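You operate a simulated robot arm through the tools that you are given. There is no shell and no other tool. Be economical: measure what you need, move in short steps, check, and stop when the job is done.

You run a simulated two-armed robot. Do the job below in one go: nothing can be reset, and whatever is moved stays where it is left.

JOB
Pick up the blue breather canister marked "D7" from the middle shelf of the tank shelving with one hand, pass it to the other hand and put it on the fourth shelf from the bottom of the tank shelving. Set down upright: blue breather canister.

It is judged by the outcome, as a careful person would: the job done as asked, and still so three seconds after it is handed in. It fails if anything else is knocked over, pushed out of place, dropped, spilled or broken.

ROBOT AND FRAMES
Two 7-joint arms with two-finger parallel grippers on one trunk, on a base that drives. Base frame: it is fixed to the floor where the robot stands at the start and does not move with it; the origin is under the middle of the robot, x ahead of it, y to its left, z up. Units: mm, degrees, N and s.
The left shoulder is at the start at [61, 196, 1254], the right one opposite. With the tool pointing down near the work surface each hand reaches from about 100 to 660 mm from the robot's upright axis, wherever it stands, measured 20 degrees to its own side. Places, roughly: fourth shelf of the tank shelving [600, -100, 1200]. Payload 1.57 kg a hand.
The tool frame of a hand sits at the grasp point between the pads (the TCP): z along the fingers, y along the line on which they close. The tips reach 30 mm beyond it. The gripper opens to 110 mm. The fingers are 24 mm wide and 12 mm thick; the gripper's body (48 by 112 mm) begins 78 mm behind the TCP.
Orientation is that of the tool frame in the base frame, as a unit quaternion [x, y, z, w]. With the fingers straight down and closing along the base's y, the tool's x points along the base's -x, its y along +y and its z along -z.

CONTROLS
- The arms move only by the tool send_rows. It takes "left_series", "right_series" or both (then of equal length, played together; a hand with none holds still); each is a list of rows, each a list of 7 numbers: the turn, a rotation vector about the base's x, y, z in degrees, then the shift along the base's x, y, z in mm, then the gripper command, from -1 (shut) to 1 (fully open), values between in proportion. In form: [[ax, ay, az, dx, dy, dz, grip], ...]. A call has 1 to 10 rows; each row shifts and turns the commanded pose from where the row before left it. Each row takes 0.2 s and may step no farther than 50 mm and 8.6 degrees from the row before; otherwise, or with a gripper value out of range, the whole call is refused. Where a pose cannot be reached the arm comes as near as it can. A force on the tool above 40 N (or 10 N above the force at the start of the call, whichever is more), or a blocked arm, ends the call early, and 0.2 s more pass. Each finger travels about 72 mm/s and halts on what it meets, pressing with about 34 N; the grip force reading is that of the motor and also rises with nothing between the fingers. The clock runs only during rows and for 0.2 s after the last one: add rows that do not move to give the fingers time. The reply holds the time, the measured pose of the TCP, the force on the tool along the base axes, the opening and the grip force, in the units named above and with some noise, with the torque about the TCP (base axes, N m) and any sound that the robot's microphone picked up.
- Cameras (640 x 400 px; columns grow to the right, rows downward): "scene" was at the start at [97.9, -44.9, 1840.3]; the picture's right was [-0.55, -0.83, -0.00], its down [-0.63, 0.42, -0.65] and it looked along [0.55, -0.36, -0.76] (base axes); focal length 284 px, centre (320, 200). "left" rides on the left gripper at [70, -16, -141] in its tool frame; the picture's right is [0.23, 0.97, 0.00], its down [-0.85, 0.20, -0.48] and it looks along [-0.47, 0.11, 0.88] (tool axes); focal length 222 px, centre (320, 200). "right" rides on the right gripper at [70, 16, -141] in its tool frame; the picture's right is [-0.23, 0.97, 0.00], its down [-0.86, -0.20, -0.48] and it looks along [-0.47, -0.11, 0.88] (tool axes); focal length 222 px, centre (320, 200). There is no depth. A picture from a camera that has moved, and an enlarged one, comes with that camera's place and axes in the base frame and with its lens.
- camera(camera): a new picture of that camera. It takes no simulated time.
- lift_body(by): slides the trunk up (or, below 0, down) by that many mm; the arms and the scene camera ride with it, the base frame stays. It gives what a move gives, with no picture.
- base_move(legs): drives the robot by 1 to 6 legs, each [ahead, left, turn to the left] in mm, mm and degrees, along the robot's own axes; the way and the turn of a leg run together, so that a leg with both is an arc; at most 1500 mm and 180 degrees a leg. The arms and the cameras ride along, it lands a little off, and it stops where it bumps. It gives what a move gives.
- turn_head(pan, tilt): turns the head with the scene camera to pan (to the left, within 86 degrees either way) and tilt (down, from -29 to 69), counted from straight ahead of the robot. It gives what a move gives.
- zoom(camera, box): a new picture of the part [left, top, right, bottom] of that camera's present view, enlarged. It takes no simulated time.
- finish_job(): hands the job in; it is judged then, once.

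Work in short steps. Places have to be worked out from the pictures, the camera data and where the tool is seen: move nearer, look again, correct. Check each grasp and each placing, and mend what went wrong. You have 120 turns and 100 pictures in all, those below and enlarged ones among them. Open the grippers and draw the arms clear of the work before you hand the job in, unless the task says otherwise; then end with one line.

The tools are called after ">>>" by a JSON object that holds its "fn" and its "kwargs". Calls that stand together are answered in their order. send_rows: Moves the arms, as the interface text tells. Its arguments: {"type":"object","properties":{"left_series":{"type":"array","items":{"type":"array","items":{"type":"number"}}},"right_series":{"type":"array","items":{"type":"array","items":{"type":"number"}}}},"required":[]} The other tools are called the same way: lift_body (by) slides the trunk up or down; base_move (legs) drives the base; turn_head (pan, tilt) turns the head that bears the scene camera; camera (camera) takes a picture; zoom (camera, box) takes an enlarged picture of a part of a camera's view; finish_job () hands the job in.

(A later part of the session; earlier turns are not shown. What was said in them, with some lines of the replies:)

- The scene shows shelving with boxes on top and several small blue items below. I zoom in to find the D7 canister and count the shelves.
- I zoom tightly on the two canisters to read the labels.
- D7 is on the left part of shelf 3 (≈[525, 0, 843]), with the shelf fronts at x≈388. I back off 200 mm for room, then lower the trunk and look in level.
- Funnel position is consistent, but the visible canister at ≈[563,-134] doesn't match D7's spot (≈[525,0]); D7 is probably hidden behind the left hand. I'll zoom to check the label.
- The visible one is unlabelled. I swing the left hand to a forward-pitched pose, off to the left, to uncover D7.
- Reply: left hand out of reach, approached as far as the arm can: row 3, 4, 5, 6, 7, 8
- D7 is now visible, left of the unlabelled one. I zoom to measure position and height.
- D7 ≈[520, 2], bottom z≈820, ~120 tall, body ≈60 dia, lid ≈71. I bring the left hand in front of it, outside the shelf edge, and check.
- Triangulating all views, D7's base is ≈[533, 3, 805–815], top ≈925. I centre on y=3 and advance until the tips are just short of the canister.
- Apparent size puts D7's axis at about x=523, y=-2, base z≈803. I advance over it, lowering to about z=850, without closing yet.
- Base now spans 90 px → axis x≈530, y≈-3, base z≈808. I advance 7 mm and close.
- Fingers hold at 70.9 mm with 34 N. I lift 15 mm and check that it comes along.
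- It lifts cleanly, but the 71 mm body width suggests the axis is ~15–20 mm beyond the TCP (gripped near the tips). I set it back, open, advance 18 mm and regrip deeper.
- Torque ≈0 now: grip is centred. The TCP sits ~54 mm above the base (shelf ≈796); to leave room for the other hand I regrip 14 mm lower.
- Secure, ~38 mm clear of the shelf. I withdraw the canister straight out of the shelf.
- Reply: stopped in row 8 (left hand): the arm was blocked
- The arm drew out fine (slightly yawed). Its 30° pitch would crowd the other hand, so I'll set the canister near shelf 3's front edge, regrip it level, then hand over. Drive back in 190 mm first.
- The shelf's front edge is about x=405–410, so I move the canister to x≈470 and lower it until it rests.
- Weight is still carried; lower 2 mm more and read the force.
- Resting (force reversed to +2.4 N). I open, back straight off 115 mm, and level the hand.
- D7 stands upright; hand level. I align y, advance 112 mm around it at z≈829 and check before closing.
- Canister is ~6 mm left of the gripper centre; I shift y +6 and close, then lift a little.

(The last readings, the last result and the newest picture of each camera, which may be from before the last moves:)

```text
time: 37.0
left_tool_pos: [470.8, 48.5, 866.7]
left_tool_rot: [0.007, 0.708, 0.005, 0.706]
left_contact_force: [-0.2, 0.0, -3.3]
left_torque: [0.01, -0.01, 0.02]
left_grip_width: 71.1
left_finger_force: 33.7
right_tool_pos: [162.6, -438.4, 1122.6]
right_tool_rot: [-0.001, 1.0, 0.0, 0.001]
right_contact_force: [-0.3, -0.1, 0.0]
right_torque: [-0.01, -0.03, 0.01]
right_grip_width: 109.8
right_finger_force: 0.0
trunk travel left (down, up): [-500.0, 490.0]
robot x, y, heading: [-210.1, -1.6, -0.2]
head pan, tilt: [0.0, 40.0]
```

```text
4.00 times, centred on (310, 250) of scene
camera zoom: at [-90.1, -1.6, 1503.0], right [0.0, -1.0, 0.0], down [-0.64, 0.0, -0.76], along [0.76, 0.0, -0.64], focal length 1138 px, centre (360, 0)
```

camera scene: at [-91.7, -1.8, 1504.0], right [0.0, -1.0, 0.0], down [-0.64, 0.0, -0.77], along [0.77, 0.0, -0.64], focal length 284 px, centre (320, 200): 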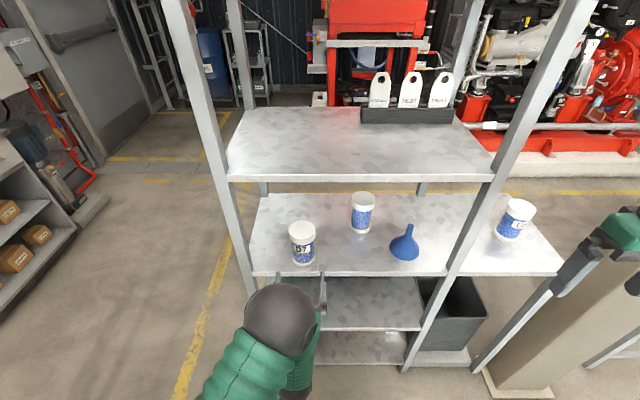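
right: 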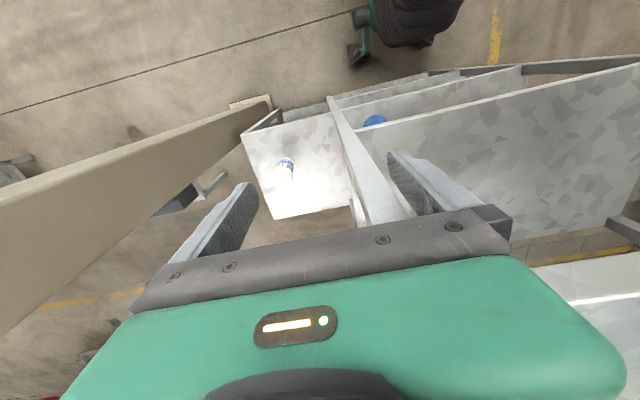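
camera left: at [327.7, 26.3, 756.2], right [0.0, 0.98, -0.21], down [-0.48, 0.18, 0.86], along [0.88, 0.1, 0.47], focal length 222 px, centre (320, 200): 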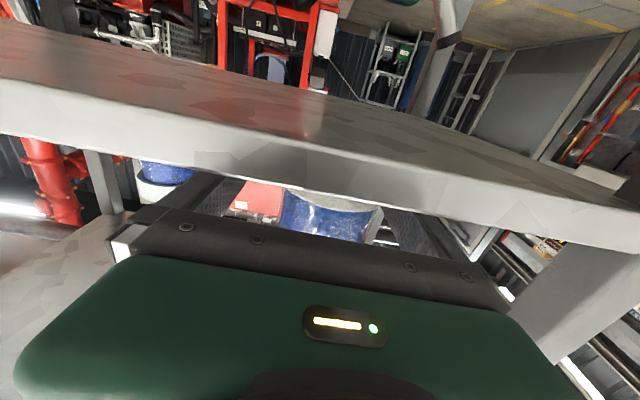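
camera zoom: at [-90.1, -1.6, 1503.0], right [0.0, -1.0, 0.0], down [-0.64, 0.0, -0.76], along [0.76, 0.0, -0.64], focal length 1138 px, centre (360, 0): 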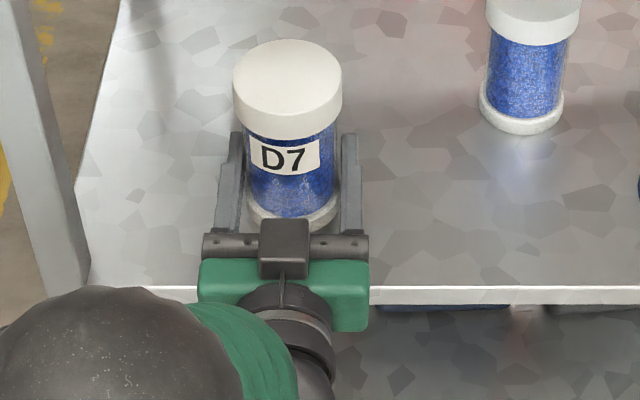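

Level grip is solid (71 mm, 3 N). I back away 250 mm for the hand-over.

>>> {"fn": "base_move", "kwargs": {"legs": [[-260, 0, 0]]}}

>>> {"fn": "send_rows", "kwargs": {"left_series": [[0, 0, -6, 0, -8, 8, -1], [0, 0, -6, 0, -8, 8, -1], [0, 0, -6, 0, -8, 8, -1], [0, 0, -6, 0, -8, 8, -1], [0, 0, -6, 0, -8, 8, -1], [0, 0, -6, 0, -8, 8, -1], [0, 0, -6, 0, -8, 8, -1], [0, 0, 0, 0, 0, 0, -1]], "right_series": [[0, -7.5, 0, 20, 0, -15, 1], [0, -7.5, 0, 20, 0, -15, 1], [0, -7.5, 0, 20, 0, -15, 1], [0, -7.5, 0, 20, 0, -15, 1], [0, -7.5, 0, 20, 0, -15, 1], [0, -7.5, 0, 20, 0, -15, 1], [0, -7.5, 0, 20, 0, -15, 1], [0, -7.5, 0, 20, 0, -15, 1]]}}

>>> {"fn": "camera", "kwargs": {"camera": "scene"}}

```text
time: 38.8
left_tool_pos: [208.9, 48.1, 866.7]
left_tool_rot: [0.007, 0.708, 0.006, 0.706]
left_contact_force: [-0.1, 0.1, -3.3]
left_torque: [0.02, -0.04, 0.02]
left_grip_width: 70.9
left_finger_force: 34.3
right_tool_pos: [-98.8, -440.6, 1122.9]
right_tool_rot: [0.001, 1.0, 0.0, 0.001]
right_contact_force: [0.6, 0.2, -0.2]
right_torque: [-0.02, -0.02, -0.01]
right_grip_width: 109.8
right_finger_force: 0.0
trunk travel left (down, up): [-500.0, 490.0]
robot x, y, heading: [-469.8, 1.0, -0.1]
head pan, tilt: [0.0, 40.0]
```

```text
time: 40.6
left_tool_pos: [207.6, -9.3, 923.1]
left_tool_rot: [0.262, 0.658, -0.248, 0.661]
left_contact_force: [-0.7, 0.2, -2.7]
left_torque: [0.0, -0.05, 0.0]
left_grip_width: 70.8
left_finger_force: 33.6
right_tool_pos: [58.4, -440.7, 1002.0]
right_tool_rot: [0.003, 0.866, 0.0, 0.5]
right_contact_force: [0.4, -0.2, 0.2]
right_torque: [0.01, 0.01, 0.01]
right_grip_width: 109.8
right_finger_force: 0.1
trunk travel left (down, up): [-500.0, 490.0]
robot x, y, heading: [-468.5, 1.8, -0.3]
head pan, tilt: [0.0, 40.0]
```

```text
65 pictures are left
camera scene: at [-350.8, -3.0, 1502.9], right [0.0, -1.0, 0.0], down [-0.65, 0.0, -0.76], along [0.76, 0.0, -0.65], focal length 284 px, centre (320, 200)
```

scene: 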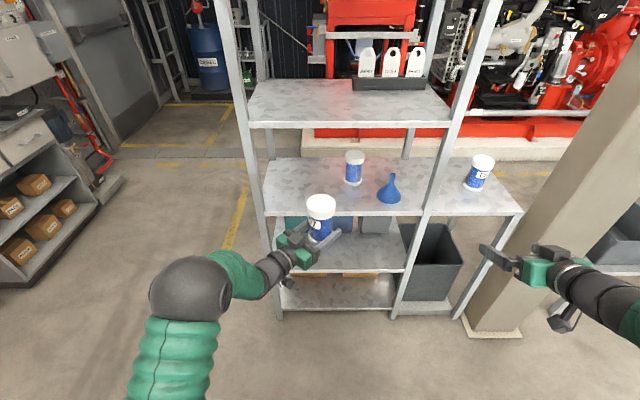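

Both hands move freely. I level the right hand to 15° pitch, yaw it +48° (perpendicular to the left), and bring it to a pre-grasp point 150 mm from the canister.

>>> {"fn": "send_rows", "kwargs": {"right_series": [[0, -7.5, 0, 6, -10, -5, 1], [0, -7.5, 0, 6, 10, -5, 1], [0, 0, 8, 6, 40, -5, 1], [0, 0, 8, 6, 48, -5, 1], [0, 0, 8, 6, 48, -5, 1], [0, 0, 8, 6, 48, -4, 1], [0, 0, 8, 6, 48, -4, 1], [0, 0, 8, 6, 48, -4, 1], [0, 0, 0, 0, 40, 0, 1], [0, 0, 0, 0, 0, 0, 1]]}}

>>> {"fn": "camera", "kwargs": {"camera": "scene"}}

>>> {"fn": "camera", "kwargs": {"camera": "right"}}

```text
time: 42.8
left_tool_pos: [207.5, -7.4, 923.0]
left_tool_rot: [0.26, 0.658, -0.249, 0.661]
left_contact_force: [0.0, 0.2, -3.1]
left_torque: [0.03, 0.0, -0.03]
left_grip_width: 70.6
left_finger_force: 34.1
right_tool_pos: [108.0, -118.2, 966.0]
right_tool_rot: [-0.32, 0.725, 0.247, 0.558]
right_contact_force: [0.8, -0.2, 0.4]
right_torque: [-0.01, 0.0, 0.01]
right_grip_width: 110.1
right_finger_force: 0.0
trunk travel left (down, up): [-500.0, 490.0]
robot x, y, heading: [-468.8, 0.5, 0.2]
head pan, tilt: [0.0, 40.0]
```

```text
64 pictures are left
camera scene: at [-350.8, -0.1, 1502.9], right [0.0, -1.0, 0.0], down [-0.65, 0.0, -0.76], along [0.76, 0.0, -0.65], focal length 284 px, centre (320, 200)
```

scene: 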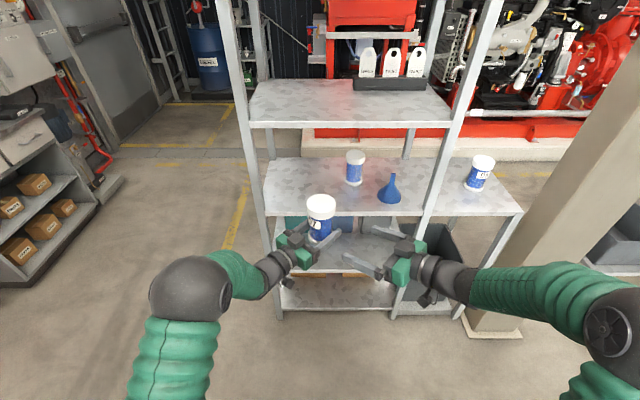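

```text
63 pictures are left
camera right: at [-7.4, -221.6, 933.9], right [-0.68, 0.7, 0.22], down [-0.01, -0.32, 0.95], along [0.73, 0.64, 0.23], focal length 222 px, centre (320, 200)
```

right: 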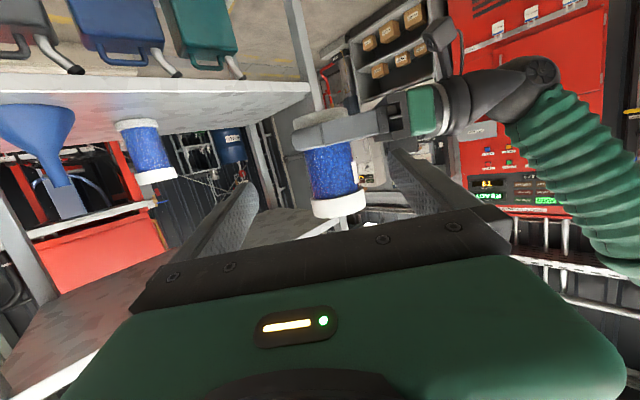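

The right hand's line passes through the canister axis within ~1 mm at the body's free upper part. I advance 149 mm along it, then look before closing.

>>> {"fn": "send_rows", "kwargs": {"right_series": [[0, 0, 0, 20, 22, 0, 1], [0, 0, 0, 20, 22, 0, 1], [0, 0, 0, 20, 22.5, 0, 1], [0, 0, 0, 20, 22.5, 0, 1], [0, 0, 0, 20, 21.5, 0, 1], [0, 0, 0, 0, 0, 0, 1]]}}

>>> {"fn": "zoom", "kwargs": {"camera": "scene", "box": [250, 170, 410, 290]}}

>>> {"fn": "camera", "kwargs": {"camera": "right"}}

```text
time: 44.2
left_tool_pos: [208.0, -8.0, 922.9]
left_tool_rot: [0.26, 0.658, -0.249, 0.662]
left_contact_force: [-0.7, -0.1, -2.5]
left_torque: [0.02, -0.01, 0.0]
left_grip_width: 70.8
left_finger_force: 34.1
right_tool_pos: [206.7, -6.9, 965.8]
right_tool_rot: [-0.321, 0.724, 0.249, 0.558]
right_contact_force: [0.2, -0.1, -0.3]
right_torque: [0.02, 0.01, 0.0]
right_grip_width: 110.3
right_finger_force: 0.0
trunk travel left (down, up): [-500.0, 490.0]
robot x, y, heading: [-470.2, -1.2, -0.1]
head pan, tilt: [0.0, 40.0]
```

```text
3.33 times, centred on (330, 230) of scene
camera zoom: at [-351.1, 0.1, 1503.0], right [0.0, -1.0, 0.0], down [-0.65, 0.0, -0.76], along [0.76, 0.0, -0.65], focal length 948 px, centre (287, 100)
```

zoom: 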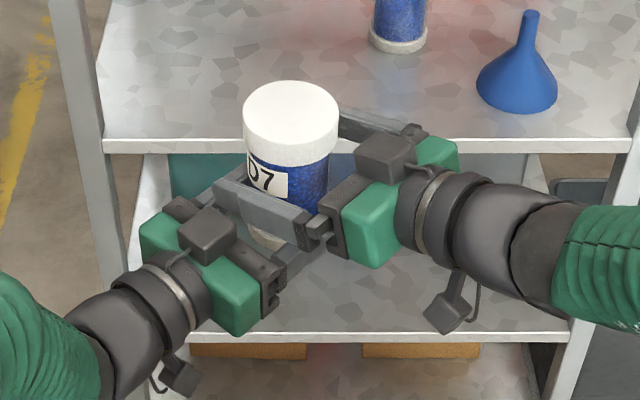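

```text
61 pictures are left
camera right: at [91.9, -110.9, 933.8], right [-0.68, 0.7, 0.22], down [-0.01, -0.32, 0.95], along [0.73, 0.64, 0.23], focal length 222 px, centre (320, 200)
```

right: 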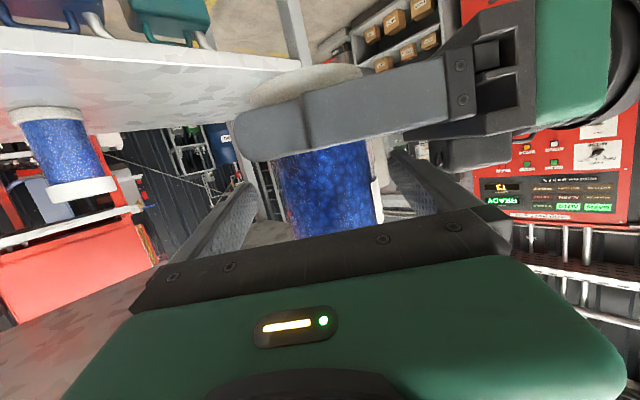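

Right fingers straddle the upper body, clear of the left hand. I close the right gripper while the left keeps holding.

>>> {"fn": "send_rows", "kwargs": {"left_series": [[0, 0, 0, 0, 0, 0, -1], [0, 0, 0, 0, 0, 0, -1], [0, 0, 0, 0, 0, 0, -1], [0, 0, 0, 0, 0, 0, -1], [0, 0, 0, 0, 0, 0, -1]], "right_series": [[0, 0, 0, 0, 0, 0, 0], [0, 0, 0, 0, 0, 0, -1], [0, 0, 0, 0, 0, 0, -1], [0, 0, 0, 0, 0, 0, -1], [0, 0, 0, 0, 0, 0, -1]]}}

>>> {"fn": "zoom", "kwargs": {"camera": "scene", "box": [250, 170, 410, 290]}}

```text
time: 45.2
left_tool_pos: [205.4, -6.9, 926.1]
left_tool_rot: [0.259, 0.658, -0.249, 0.662]
left_contact_force: [0.7, -1.7, -0.4]
left_torque: [-0.14, 0.02, 0.12]
left_grip_width: 70.5
left_finger_force: 34.0
right_tool_pos: [201.3, -3.7, 967.0]
right_tool_rot: [-0.323, 0.722, 0.252, 0.557]
right_contact_force: [0.3, 0.5, -0.3]
right_torque: [0.14, 0.04, -0.12]
right_grip_width: 70.7
right_finger_force: 33.9
trunk travel left (down, up): [-500.0, 490.0]
robot x, y, heading: [-472.5, -2.1, -0.2]
head pan, tilt: [0.0, 40.0]
stopped in row 4 (left hand): the force on the tool passed its limit at 42 N (the readings are from after the stop); the commanded pose is now the measured one
```

```text
3.33 times, centred on (330, 230) of scene
camera zoom: at [-351.0, 0.2, 1503.0], right [0.0, -1.0, 0.0], down [-0.65, 0.0, -0.76], along [0.76, 0.0, -0.65], focal length 948 px, centre (287, 100)
```

zoom: 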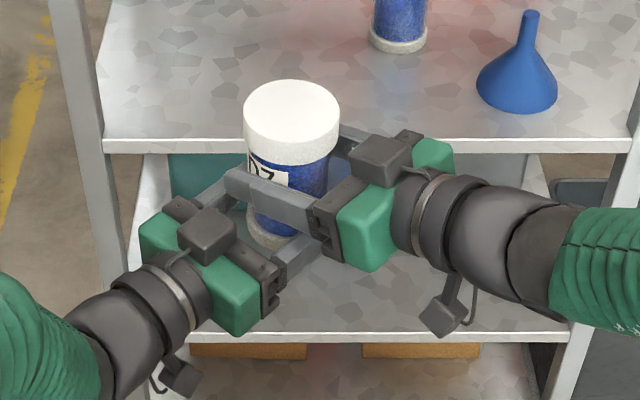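

Both hands hold it at 71 mm and the forces have settled. I open the left hand and draw it back along its own axis.

>>> {"fn": "send_rows", "kwargs": {"left_series": [[0, 0, 0, 0, 0, 0, -0.2], [0, 0, 0, 0, 0, 0, 0.3], [0, 0, 0, 0, 0, 0, 1], [0, 0, 0, 0, 0, 0, 1], [0, 0, 0, 0, 0, 0, 1]], "right_series": [[0, 0, 0, 0, 0, 0, -1], [0, 0, 0, 0, 0, 0, -1], [0, 0, 0, 0, 0, 0, -1], [0, 0, 0, 0, 0, 0, -1], [0, 0, 0, 0, 0, 0, -1]]}}

>>> {"fn": "zoom", "kwargs": {"camera": "scene", "box": [250, 170, 410, 290]}}

```text
time: 46.4
left_tool_pos: [207.0, -7.1, 924.4]
left_tool_rot: [0.258, 0.658, -0.249, 0.662]
left_contact_force: [-0.6, 0.0, 0.6]
left_torque: [0.0, -0.02, -0.02]
left_grip_width: 109.7
left_finger_force: 0.1
right_tool_pos: [202.7, -3.3, 966.7]
right_tool_rot: [-0.324, 0.722, 0.252, 0.557]
right_contact_force: [1.4, 0.8, -0.2]
right_torque: [0.03, 0.03, 0.03]
right_grip_width: 70.9
right_finger_force: 34.2
trunk travel left (down, up): [-500.0, 490.0]
robot x, y, heading: [-472.4, -3.4, -0.0]
head pan, tilt: [0.0, 40.0]
```

```text
3.33 times, centred on (330, 230) of scene
camera zoom: at [-350.5, 0.2, 1502.9], right [0.0, -1.0, 0.0], down [-0.65, 0.0, -0.76], along [0.76, 0.0, -0.65], focal length 948 px, centre (287, 100)
```

zoom: 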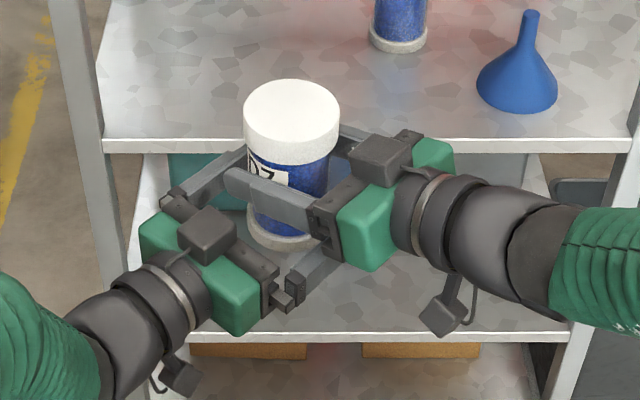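

The left hand is open and the right holds the canister. I withdraw the left hand 130 mm back along its axis.

>>> {"fn": "send_rows", "kwargs": {"left_series": [[0, 0, 0, -8, 7, 0, 1], [0, 0, 0, -22, 20, 0, 1], [0, 0, 0, -22, 20, 0, 1], [0, 0, 0, -22, 20, 0, 1], [0, 0, 0, -22, 30, 0, 1], [0, 0, 0, 0, 0, 0, 1]]}}

>>> {"fn": "camera", "kwargs": {"camera": "scene"}}

>>> {"fn": "camera", "kwargs": {"camera": "left"}}

```text
time: 47.8
left_tool_pos: [110.7, 91.7, 924.4]
left_tool_rot: [0.259, 0.658, -0.248, 0.663]
left_contact_force: [0.2, -0.6, 0.1]
left_torque: [0.01, 0.03, 0.02]
left_grip_width: 109.9
left_finger_force: 0.0
right_tool_pos: [203.6, -1.6, 967.7]
right_tool_rot: [-0.324, 0.722, 0.252, 0.557]
right_contact_force: [-1.3, 0.7, -0.8]
right_torque: [0.0, -0.01, 0.01]
right_grip_width: 70.9
right_finger_force: 34.1
trunk travel left (down, up): [-500.0, 490.0]
robot x, y, heading: [-471.9, 1.9, -0.1]
head pan, tilt: [0.0, 40.0]
```

```text
58 pictures are left
camera scene: at [-350.5, 0.9, 1502.9], right [0.0, -1.0, 0.0], down [-0.65, 0.0, -0.76], along [0.76, 0.0, -0.65], focal length 284 px, centre (320, 200)
```

scene: 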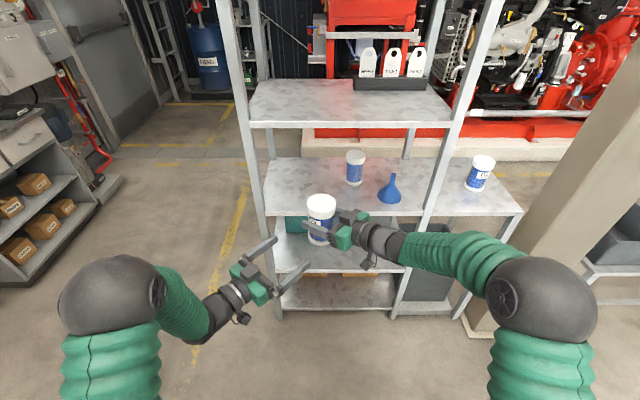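

```text
57 pictures are left
camera left: at [-3.9, 173.1, 854.4], right [0.66, 0.73, -0.21], down [-0.23, 0.46, 0.86], along [0.72, -0.51, 0.47], focal length 222 px, centre (320, 200)
```

left: 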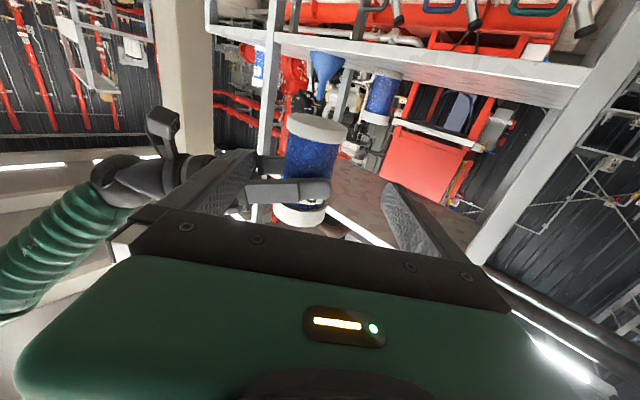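

Handover succeeded: the right hand holds D7 by the upper body. I move the left hand aside and yaw the right hand straight ahead at y≈-60.

>>> {"fn": "send_rows", "kwargs": {"left_series": [[0, 0, 6, -8, 25, 0, 1], [0, 0, 6, -8, 25, 0, 1], [0, 0, 6, -8, 25, 0, 1], [0, 0, 6, -8, 25, 0, 1], [0, 0, 6, -8, 25, 0, 1], [0, 0, 6, -8, 25, 0, 1], [0, 0, 6, 0, 0, 0, 1]], "right_series": [[0, 0, -8, 0, -10, 0, -1], [0, 0, -8, 0, -10, 0, -1], [0, 0, -8, 0, -10, 0, -1], [0, 0, -8, 0, -10, 0, -1], [0, 0, -8, 0, -10, 0, -1], [0, 0, -8, 0, -10, 0, -1], [0, 0, 0, 0, 0, 0, -1]]}}

>>> {"fn": "lift_body", "kwargs": {"by": 295}}

>>> {"fn": "camera", "kwargs": {"camera": "scene"}}

>>> {"fn": "camera", "kwargs": {"camera": "right"}}

```text
time: 49.6
left_tool_pos: [60.9, 240.8, 924.5]
left_tool_rot: [0.005, 0.706, 0.006, 0.708]
left_contact_force: [-0.1, 0.4, 0.5]
left_torque: [0.0, 0.01, -0.01]
left_grip_width: 109.9
left_finger_force: 0.1
right_tool_pos: [215.2, -127.8, 955.1]
right_tool_rot: [-0.048, 0.796, 0.061, 0.601]
right_contact_force: [-0.4, 0.8, -2.8]
right_torque: [0.0, 0.01, -0.01]
right_grip_width: 70.8
right_finger_force: 33.8
right hand out of reach, approached as far as the arm can: row 4, 5, 6
trunk travel left (down, up): [-500.0, 490.0]
robot x, y, heading: [-471.2, 2.1, -0.1]
head pan, tilt: [0.0, 40.0]
stopped in row 7 (right hand): the arm was blocked; the commanded pose is now the measured one
```

```text
time: 52.5
left_tool_pos: [60.7, 240.3, 1222.6]
left_tool_rot: [0.007, 0.706, 0.006, 0.708]
left_contact_force: [-0.3, 0.1, -0.3]
left_torque: [-0.02, -0.02, 0.0]
left_grip_width: 110.0
left_finger_force: 0.1
right_tool_pos: [217.4, -130.3, 1247.8]
right_tool_rot: [-0.049, 0.798, 0.059, 0.598]
right_contact_force: [0.8, 0.0, -2.3]
right_torque: [0.01, 0.0, 0.02]
right_grip_width: 71.1
right_finger_force: 34.1
trunk travel left (down, up): [-795.0, 195.0]
robot x, y, heading: [-471.4, -3.3, 0.0]
head pan, tilt: [0.0, 40.0]
```

```text
56 pictures are left
camera scene: at [-350.6, 1.4, 1799.2], right [0.0, -1.0, 0.0], down [-0.64, 0.0, -0.76], along [0.76, 0.0, -0.64], focal length 284 px, centre (320, 200)
```

scene: 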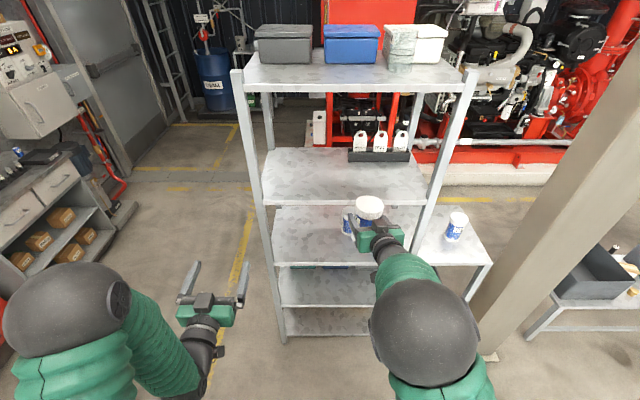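

```text
55 pictures are left
camera right: at [61.4, -135.4, 1219.6], right [-0.08, 0.96, 0.25], down [-0.18, -0.26, 0.95], along [0.98, 0.03, 0.2], focal length 222 px, centre (320, 200)
```

right: 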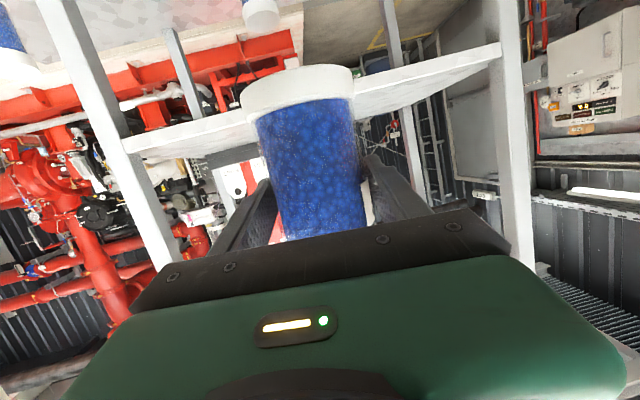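

The canister tilt from the drift is ~2°; I correct it ([-1.6,-1.8,0]°), raise 20 mm, and tuck the left hand back so it clears the shelving post.

>>> {"fn": "send_rows", "kwargs": {"left_series": [[0, 7.5, 0, -18, 8, 0, 1], [0, 7.5, 0, -18, 8, 0, 1], [0, 7.5, 0, -18, 8, 0, 1], [0, 7.5, 0, -18, 8, 0, 1], [0, 7.5, 0, -18, 8, 0, 1], [0, 7.5, 0, -18, 8, 0, 1], [0, 7.5, 0, -18, 8, 0, 1], [0, 7.5, 0, -18, 8, 0, 1]], "right_series": [[-0.8, -0.9, 0, 0, 0, 10, -1], [-0.8, -0.9, 0, 0, 0, 10, -1], [0, 0, 0, 0, 0, 0, -1], [0, 0, 0, 0, 0, 0, -1], [0, 0, 0, 0, 0, 0, -1], [0, 0, 0, 0, 0, 0, -1], [0, 0, 0, 0, 0, 0, -1], [0, 0, 0, 0, 0, 0, -1]]}}

```text
time: 54.5
left_tool_pos: [-42.4, 316.4, 1216.4]
left_tool_rot: [0.007, 0.965, 0.003, 0.261]
left_contact_force: [1.0, -0.8, 0.2]
left_torque: [0.02, -0.01, 0.0]
left_grip_width: 110.0
left_finger_force: 0.0
left hand out of reach, approached as far as the arm can: row 1, 2, 3
right_tool_pos: [217.3, -165.5, 1270.8]
right_tool_rot: [-0.033, 0.789, 0.029, 0.613]
right_contact_force: [-0.5, -0.3, -2.6]
right_torque: [-0.01, -0.01, -0.06]
right_grip_width: 70.9
right_finger_force: 34.9
trunk travel left (down, up): [-795.0, 195.0]
robot x, y, heading: [-470.5, 2.3, -0.0]
head pan, tilt: [0.0, 40.0]
stopped in row 8 (right hand): the arm was blocked; the commanded pose is now the measured one
```

Tilt is now within 0.3°. The right arm seems near its close-in limit, so I extend it forward 60 mm (still outside the shelf) and check.

>>> {"fn": "send_rows", "kwargs": {"right_series": [[0, 0, 0, 20, 0, 0, -1], [0, 0, 0, 20, 15, 0, -1], [0, 0, 0, 20, 15, 0, -1], [0, 0, 0, 0, 0, 0, -1]]}}

>>> {"fn": "camera", "kwargs": {"camera": "scene"}}

>>> {"fn": "camera", "kwargs": {"camera": "right"}}

```text
time: 55.7
left_tool_pos: [-46.4, 316.8, 1215.4]
left_tool_rot: [0.007, 0.965, 0.003, 0.262]
left_contact_force: [-0.2, 0.4, 0.2]
left_torque: [0.01, -0.03, -0.03]
left_grip_width: 110.1
left_finger_force: 0.0
right_tool_pos: [280.3, -195.0, 1284.6]
right_tool_rot: [0.005, 0.782, 0.011, 0.623]
right_contact_force: [0.9, -0.4, -2.6]
right_torque: [0.0, 0.02, 0.01]
right_grip_width: 70.8
right_finger_force: 34.1
trunk travel left (down, up): [-795.0, 195.0]
robot x, y, heading: [-471.8, 0.0, -0.1]
head pan, tilt: [0.0, 40.0]
stopped in row 4 (right hand): the arm was blocked; the commanded pose is now the measured one
```

```text
54 pictures are left
camera scene: at [-352.2, 1.2, 1796.1], right [0.0, -1.0, 0.0], down [-0.64, 0.0, -0.76], along [0.76, 0.0, -0.64], focal length 284 px, centre (320, 200)
```

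scene: 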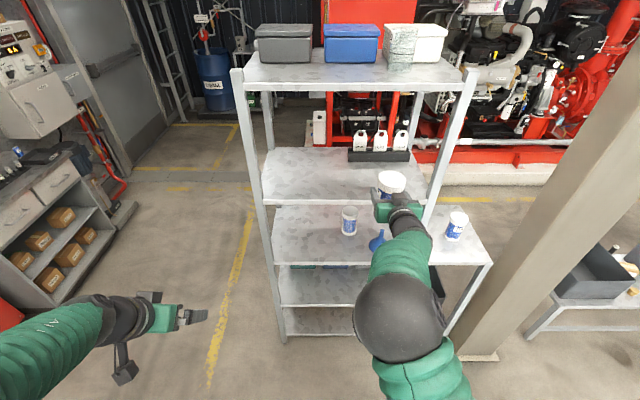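

```text
53 pictures are left
camera right: at [127.1, -179.4, 1247.4], right [0.04, 0.97, 0.24], down [-0.27, -0.22, 0.94], along [0.96, -0.11, 0.25], focal length 222 px, centre (320, 200)
```

right: 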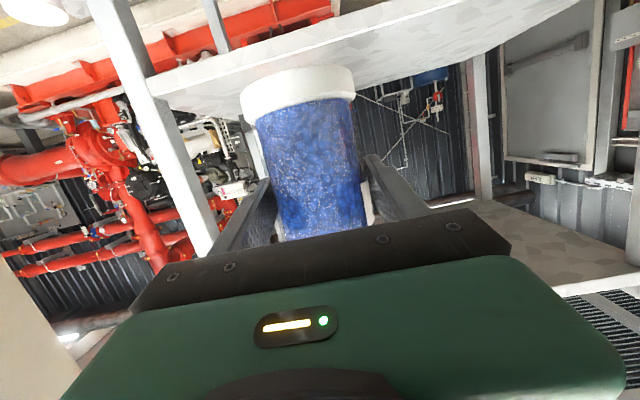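

The right arm keeps being pushed rightward at yaw 0 (joint limit). I yaw it back +25° with y shift to the left, where it moved freely before.

>>> {"fn": "send_rows", "kwargs": {"right_series": [[0, 0, 8, 0, 15, 0, -1], [0, 0, 8, 0, 20, -5, -1], [0, 0, 8, 0, 20, -5, -1], [0, 0, 0, 0, 20, 0, -1], [0, 0, 0, 0, 0, 0, -1]]}}

```text
time: 56.9
left_tool_pos: [-46.3, 318.1, 1216.5]
left_tool_rot: [0.007, 0.965, 0.003, 0.263]
left_contact_force: [-0.2, 0.5, -0.2]
left_torque: [0.03, 0.01, 0.0]
left_grip_width: 110.2
left_finger_force: 0.1
right_tool_pos: [278.4, -109.6, 1272.3]
right_tool_rot: [-0.166, 0.767, 0.143, 0.603]
right_contact_force: [0.6, 0.3, -2.2]
right_torque: [0.02, -0.01, 0.01]
right_grip_width: 70.6
right_finger_force: 33.8
trunk travel left (down, up): [-795.0, 195.0]
robot x, y, heading: [-468.3, 2.6, 0.0]
head pan, tilt: [0.0, 40.0]
```

Free again. I correct the ~1.5° residual tilt and then drive ahead 245 mm to bring the canister over shelf 4 (base at ≈1200, surface ≈1150).

>>> {"fn": "send_rows", "kwargs": {"right_series": [[-1.4, 0.7, 0, 0, 15, 0, -1], [0, 0, 0, 0, 15, 0, -1], [0, 0, 0, 0, 0, 0, -1]]}}

>>> {"fn": "base_move", "kwargs": {"legs": [[100, 0, 0]]}}

>>> {"fn": "camera", "kwargs": {"camera": "right"}}

>>> {"fn": "camera", "kwargs": {"camera": "scene"}}

```text
time: 57.7
left_tool_pos: [-44.4, 317.8, 1216.4]
left_tool_rot: [0.007, 0.965, 0.003, 0.262]
left_contact_force: [0.6, 0.3, 0.1]
left_torque: [0.03, 0.03, -0.01]
left_grip_width: 109.9
left_finger_force: 0.1
right_tool_pos: [282.1, -80.2, 1271.9]
right_tool_rot: [-0.172, 0.772, 0.135, 0.597]
right_contact_force: [0.0, -0.4, -2.9]
right_torque: [-0.01, 0.04, 0.03]
right_grip_width: 70.8
right_finger_force: 33.9
trunk travel left (down, up): [-795.0, 195.0]
robot x, y, heading: [-473.9, 3.5, 0.1]
head pan, tilt: [0.0, 40.0]
```

```text
time: 58.9
left_tool_pos: [45.4, 315.8, 1220.5]
left_tool_rot: [0.007, 0.964, 0.003, 0.265]
left_contact_force: [-0.3, -0.9, 0.0]
left_torque: [-0.01, 0.01, -0.02]
left_grip_width: 110.1
left_finger_force: 0.0
right_tool_pos: [371.6, -80.3, 1277.4]
right_tool_rot: [-0.172, 0.769, 0.134, 0.6]
right_contact_force: [0.2, -0.4, -2.1]
right_torque: [-0.03, 0.05, 0.0]
right_grip_width: 70.7
right_finger_force: 33.6
trunk travel left (down, up): [-795.0, 195.0]
robot x, y, heading: [-374.3, -0.8, 0.1]
head pan, tilt: [0.0, 40.0]
```

```text
52 pictures are left
camera right: at [225.4, -131.6, 1243.5], right [-0.36, 0.9, 0.22], down [-0.15, -0.29, 0.95], along [0.92, 0.31, 0.24], focal length 222 px, centre (320, 200)
```

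right: 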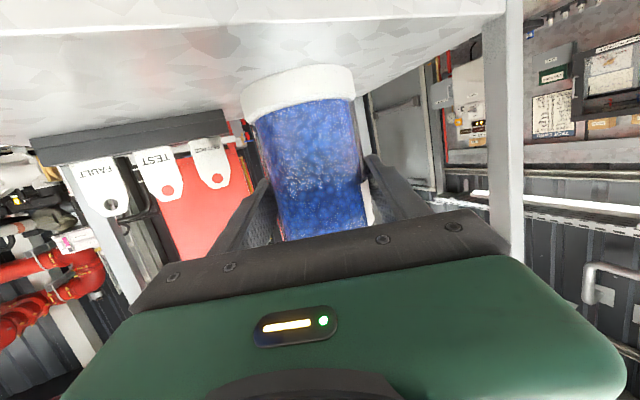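

```text
51 pictures are left
camera scene: at [-266.5, 0.9, 1799.0], right [0.0, -1.0, 0.0], down [-0.64, 0.0, -0.77], along [0.77, 0.0, -0.64], focal length 284 px, centre (320, 200)
```

scene: 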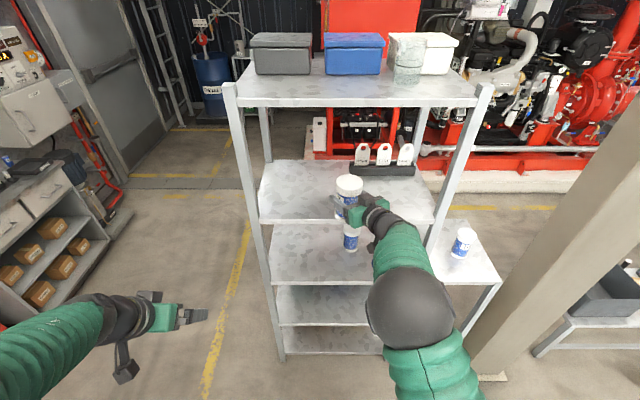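

Shelf 4 surface reads ≈1149 here; base of the canister is ≈1204. I drive the remaining 165 mm in.

>>> {"fn": "base_move", "kwargs": {"legs": [[165, 0, 0]]}}

>>> {"fn": "camera", "kwargs": {"camera": "right"}}

>>> {"fn": "camera", "kwargs": {"camera": "scene"}}

```text
time: 60.3
left_tool_pos: [216.5, 316.0, 1218.7]
left_tool_rot: [0.006, 0.965, 0.004, 0.263]
left_contact_force: [-0.7, 1.2, -0.6]
left_torque: [-0.03, -0.02, 0.02]
left_grip_width: 110.1
left_finger_force: 0.1
right_tool_pos: [541.2, -81.7, 1274.6]
right_tool_rot: [-0.171, 0.771, 0.134, 0.599]
right_contact_force: [0.8, 0.2, -2.6]
right_torque: [-0.02, 0.01, 0.04]
right_grip_width: 71.0
right_finger_force: 33.4
trunk travel left (down, up): [-795.0, 195.0]
robot x, y, heading: [-207.6, -0.8, -0.1]
head pan, tilt: [0.0, 40.0]
```

```text
50 pictures are left
camera right: at [395.5, -131.7, 1241.3], right [-0.36, 0.9, 0.22], down [-0.14, -0.29, 0.95], along [0.92, 0.31, 0.23], focal length 222 px, centre (320, 200)
```

right: 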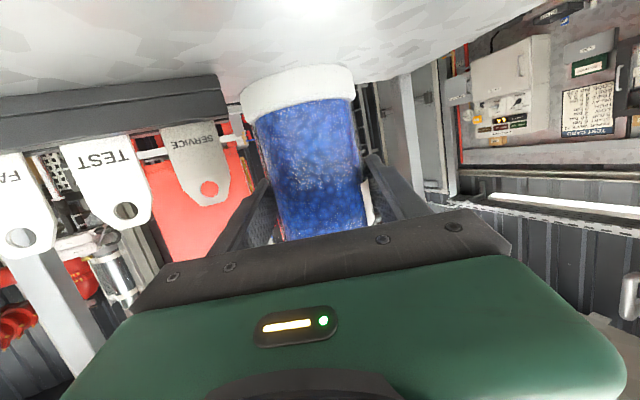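

```text
49 pictures are left
camera scene: at [-93.3, 1.1, 1798.5], right [0.0, -1.0, 0.0], down [-0.64, 0.0, -0.77], along [0.77, 0.0, -0.64], focal length 284 px, centre (320, 200)
```

scene: 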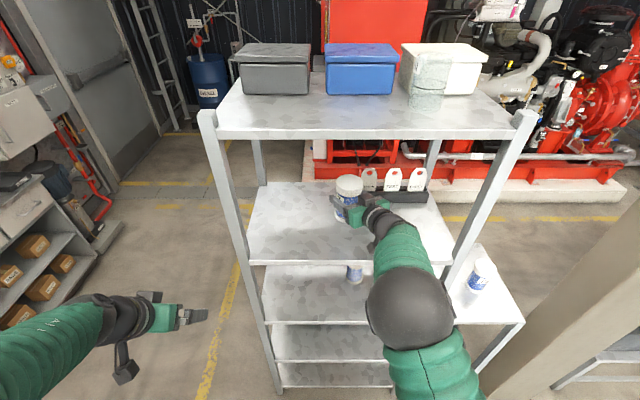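

Well positioned at [541,-82], clear of the tag rack (nearest ≈[670,-116]), upright within 0.3°. I lower 42 mm, then feel for contact.

>>> {"fn": "send_rows", "kwargs": {"right_series": [[0, 0, 0, 0, 0, -14, -1], [0, 0, 0, 0, 0, -14, -1], [0, 0, 0, 0, 0, -14, -1], [0, 0, 0, 0, 0, 0, -1]]}}

>>> {"fn": "camera", "kwargs": {"camera": "right"}}

>>> {"fn": "zoom", "kwargs": {"camera": "scene", "box": [280, 150, 440, 270]}}

```text
time: 61.3
left_tool_pos: [219.7, 316.9, 1216.7]
left_tool_rot: [0.006, 0.965, 0.003, 0.261]
left_contact_force: [0.2, -0.1, -0.6]
left_torque: [0.01, 0.0, -0.01]
left_grip_width: 109.9
left_finger_force: 0.1
right_tool_pos: [545.7, -82.0, 1231.7]
right_tool_rot: [-0.171, 0.772, 0.134, 0.597]
right_contact_force: [0.9, -0.4, -3.2]
right_torque: [0.0, 0.01, -0.03]
right_grip_width: 70.7
right_finger_force: 34.4
trunk travel left (down, up): [-795.0, 195.0]
robot x, y, heading: [-204.9, -2.2, 0.3]
head pan, tilt: [0.0, 40.0]
```

```text
48 pictures are left
camera right: at [399.6, -132.1, 1197.3], right [-0.36, 0.9, 0.22], down [-0.14, -0.29, 0.95], along [0.92, 0.31, 0.23], focal length 222 px, centre (320, 200)
```

right: 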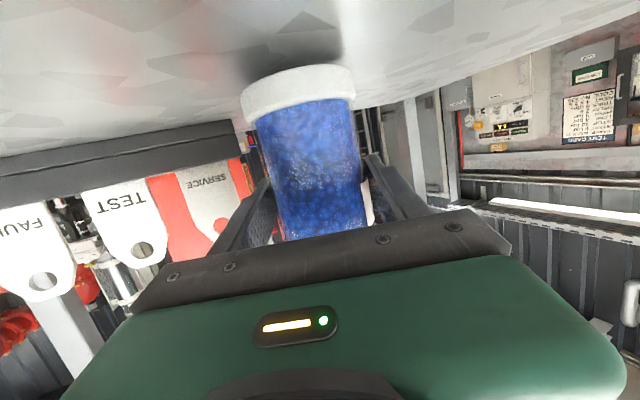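

```text
3.33 times, centred on (360, 210) of scene
camera zoom: at [-84.8, 1.3, 1797.9], right [0.0, -1.0, 0.0], down [-0.65, 0.0, -0.76], along [0.76, 0.0, -0.65], focal length 948 px, centre (187, 167)
```

zoom: 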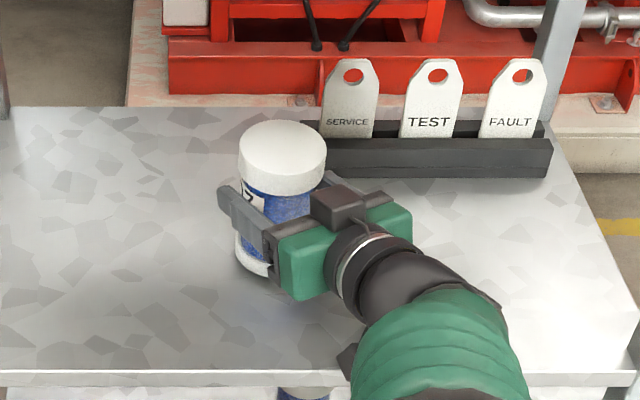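

Close to the surface, shadow just below the base. I lower in small steps.

>>> {"fn": "send_rows", "kwargs": {"right_series": [[0, 0, 0, 0, 0, -3, -1], [0, 0, 0, 0, 0, -3, -1], [0, 0, 0, 0, 0, 0, -1]]}}

```text
time: 62.1
left_tool_pos: [218.3, 316.1, 1218.3]
left_tool_rot: [0.006, 0.965, 0.003, 0.263]
left_contact_force: [-0.3, -0.4, -0.1]
left_torque: [-0.03, 0.01, 0.02]
left_grip_width: 110.1
left_finger_force: 0.0
right_tool_pos: [544.0, -80.0, 1225.6]
right_tool_rot: [-0.17, 0.772, 0.134, 0.598]
right_contact_force: [0.4, -0.2, -1.9]
right_torque: [-0.04, -0.02, 0.01]
right_grip_width: 70.5
right_finger_force: 33.7
trunk travel left (down, up): [-795.0, 195.0]
robot x, y, heading: [-206.0, -1.0, 0.0]
head pan, tilt: [0.0, 40.0]
```

>>> {"fn": "send_rows", "kwargs": {"right_series": [[0, 0, 0, 0, 0, -2, -1], [0, 0, 0, 0, 0, -1, -1], [0, 0, 0, 0, 0, 0, -1]]}}

>>> {"fn": "zoom", "kwargs": {"camera": "right", "box": [200, 30, 420, 170]}}

```text
time: 62.9
left_tool_pos: [219.2, 317.1, 1218.5]
left_tool_rot: [0.007, 0.965, 0.003, 0.262]
left_contact_force: [0.9, 0.4, -0.8]
left_torque: [0.0, -0.01, 0.0]
left_grip_width: 109.8
left_finger_force: 0.0
right_tool_pos: [543.7, -80.7, 1222.2]
right_tool_rot: [-0.172, 0.772, 0.135, 0.597]
right_contact_force: [-1.2, -0.3, -2.0]
right_torque: [0.01, 0.02, 0.01]
right_grip_width: 70.6
right_finger_force: 33.8
trunk travel left (down, up): [-795.0, 195.0]
robot x, y, heading: [-207.0, -0.4, 0.2]
head pan, tilt: [0.0, 40.0]
```

```text
2.86 times, centred on (310, 100) of right
camera zoom: at [398.5, -131.4, 1188.9], right [-0.36, 0.91, 0.22], down [-0.14, -0.29, 0.95], along [0.92, 0.31, 0.23], focal length 635 px, centre (349, 486)
```

zoom: 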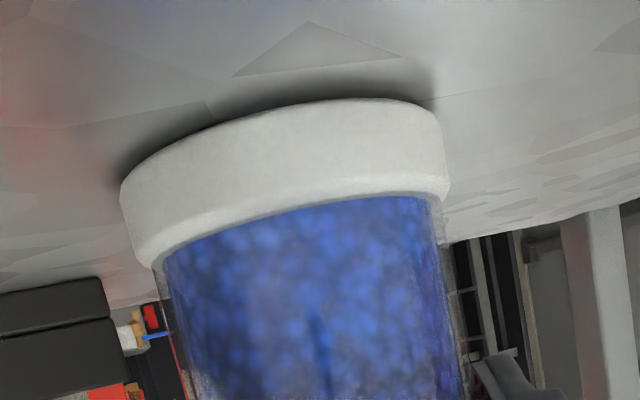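

Very near contact (contact shadow), weight still in hand. A couple more small steps.

>>> {"fn": "send_rows", "kwargs": {"right_series": [[0, 0, 0, 0, 0, -1.5, -1], [0, 0, 0, 0, 0, -1, -1], [0, 0, 0, 0, 0, 0, -1]]}}

```text
time: 63.7
left_tool_pos: [219.0, 317.1, 1217.9]
left_tool_rot: [0.006, 0.965, 0.003, 0.262]
left_contact_force: [0.6, 0.3, -0.5]
left_torque: [0.0, 0.0, 0.04]
left_grip_width: 109.7
left_finger_force: 0.0
right_tool_pos: [545.1, -80.5, 1221.9]
right_tool_rot: [-0.172, 0.771, 0.135, 0.598]
right_contact_force: [1.3, 0.3, 4.0]
right_torque: [-0.1, 0.05, 0.07]
right_grip_width: 70.4
right_finger_force: 34.0
trunk travel left (down, up): [-795.0, 195.0]
robot x, y, heading: [-207.8, 0.3, -0.1]
head pan, tilt: [0.0, 40.0]
```

Contact: force reversed to +4 N, so it rests on the shelf. I open the right gripper and check before backing off.

>>> {"fn": "send_rows", "kwargs": {"right_series": [[0, 0, 0, 0, 0, 0, 0.4], [0, 0, 0, 0, 0, 0, 0.7], [0, 0, 0, 0, 0, 0, 1], [0, 0, 0, 0, 0, 0, 1]]}}

>>> {"fn": "camera", "kwargs": {"camera": "right"}}

>>> {"fn": "zoom", "kwargs": {"camera": "scene", "box": [280, 150, 440, 270]}}

```text
time: 64.7
left_tool_pos: [218.6, 316.8, 1216.9]
left_tool_rot: [0.007, 0.965, 0.002, 0.262]
left_contact_force: [0.2, 0.2, 0.7]
left_torque: [-0.01, -0.01, -0.01]
left_grip_width: 110.4
left_finger_force: 0.0
right_tool_pos: [543.7, -79.8, 1220.5]
right_tool_rot: [-0.171, 0.772, 0.134, 0.598]
right_contact_force: [0.6, -0.9, -0.4]
right_torque: [-0.01, 0.01, 0.0]
right_grip_width: 110.3
right_finger_force: 0.0
trunk travel left (down, up): [-795.0, 195.0]
robot x, y, heading: [-205.0, -1.4, 0.1]
head pan, tilt: [0.0, 40.0]
```

```text
45 pictures are left
camera right: at [398.1, -131.3, 1186.6], right [-0.36, 0.91, 0.22], down [-0.14, -0.29, 0.95], along [0.92, 0.31, 0.23], focal length 222 px, centre (320, 200)
```

right: 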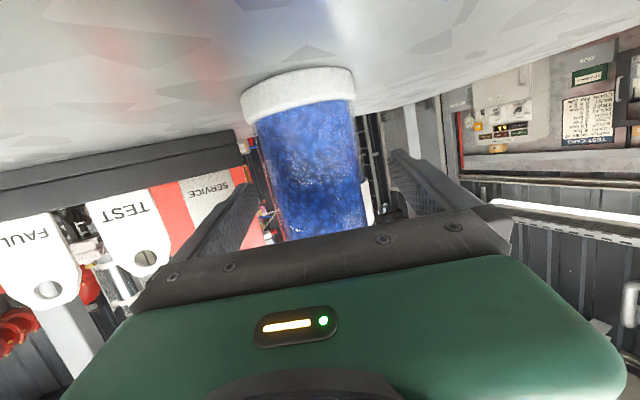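

```text
3.33 times, centred on (360, 210) of scene
camera zoom: at [-87.3, 1.5, 1798.1], right [0.0, -1.0, 0.0], down [-0.64, 0.0, -0.76], along [0.76, 0.0, -0.64], focal length 948 px, centre (187, 167)
```

zoom: 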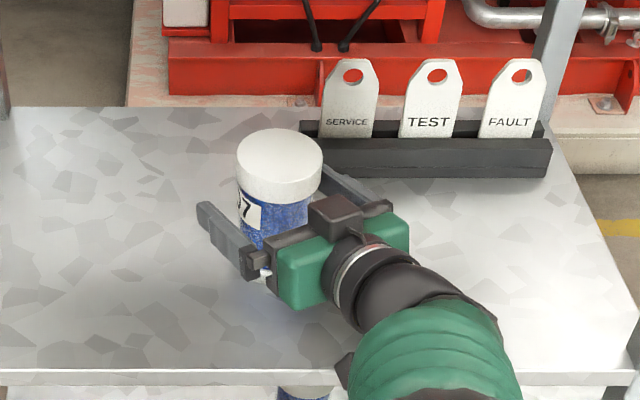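

It stands upright on its own. I withdraw the right hand along its own axis, then back the base away.

>>> {"fn": "send_rows", "kwargs": {"right_series": [[0, 0, 0, -13.5, -6.3, 0, 1], [0, 0, 0, -18, -8.4, 0, 1], [0, 0, 0, -18, -8.4, 0, 1], [0, 0, 0, -18, -8.4, 0, 1], [0, 0, 0, -18, -8.4, 0, 1], [0, 0, 0, 0, 0, 0, 1]]}}

>>> {"fn": "zoom", "kwargs": {"camera": "scene", "box": [280, 150, 440, 270]}}

```text
time: 66.1
left_tool_pos: [218.6, 317.0, 1217.8]
left_tool_rot: [0.006, 0.965, 0.003, 0.262]
left_contact_force: [-1.4, 0.1, -0.5]
left_torque: [-0.01, -0.02, 0.01]
left_grip_width: 110.1
left_finger_force: 0.0
right_tool_pos: [458.5, -120.8, 1218.6]
right_tool_rot: [-0.172, 0.771, 0.135, 0.598]
right_contact_force: [-0.2, -0.6, -0.4]
right_torque: [-0.01, 0.01, -0.05]
right_grip_width: 110.1
right_finger_force: 0.0
trunk travel left (down, up): [-795.0, 195.0]
robot x, y, heading: [-202.8, -0.6, -0.1]
head pan, tilt: [0.0, 40.0]
```

```text
3.33 times, centred on (360, 210) of scene
camera zoom: at [-87.6, 1.0, 1798.1], right [0.0, -1.0, 0.0], down [-0.64, 0.0, -0.76], along [0.76, 0.0, -0.64], focal length 948 px, centre (187, 167)
```

zoom: 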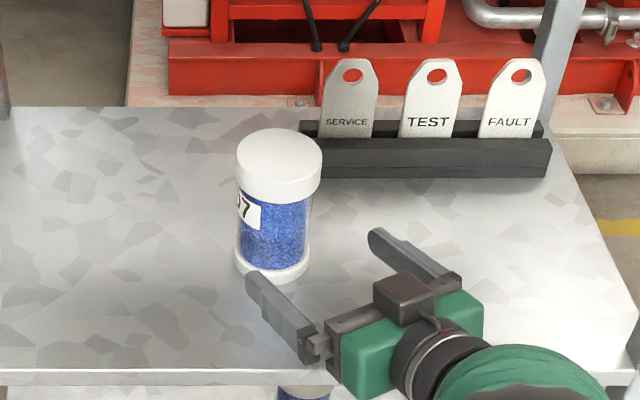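

The canister stands upright and free. I drive straight back 250 mm to draw the arms clear and take a last look.

>>> {"fn": "base_move", "kwargs": {"legs": [[-250, 0, 0]]}}

>>> {"fn": "camera", "kwargs": {"camera": "scene"}}

```text
time: 67.9
left_tool_pos: [-30.4, 317.0, 1215.9]
left_tool_rot: [0.005, 0.965, 0.003, 0.26]
left_contact_force: [-0.3, 0.2, 0.5]
left_torque: [0.0, 0.03, 0.02]
left_grip_width: 110.0
left_finger_force: 0.0
right_tool_pos: [210.5, -119.5, 1217.7]
right_tool_rot: [-0.172, 0.772, 0.135, 0.596]
right_contact_force: [-0.1, 0.1, -0.7]
right_torque: [0.03, -0.01, -0.02]
right_grip_width: 109.7
right_finger_force: 0.2
trunk travel left (down, up): [-795.0, 195.0]
robot x, y, heading: [-458.4, -1.3, 0.1]
head pan, tilt: [0.0, 40.0]
```

```text
42 pictures are left
camera scene: at [-333.7, 1.5, 1797.6], right [0.0, -1.0, 0.0], down [-0.65, 0.0, -0.76], along [0.76, 0.0, -0.65], focal length 284 px, centre (320, 200)
```

scene: 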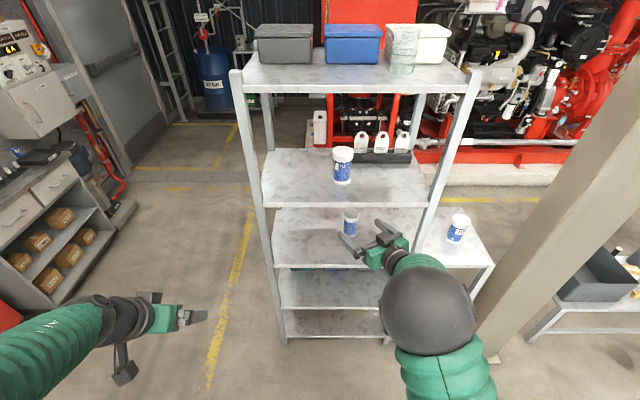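

D7 stands on the fourth shelf from the bottom, and the visible items around it are where they were. Both grippers are open and clear, so I hand the job in.

>>> {"fn": "finish_job", "kwargs": {}}

```text
The job is handed in.
```

The D7 canister was picked from the middle shelf with the left hand, passed to the right hand and set upright on the fourth shelf, with both hands open and clear.
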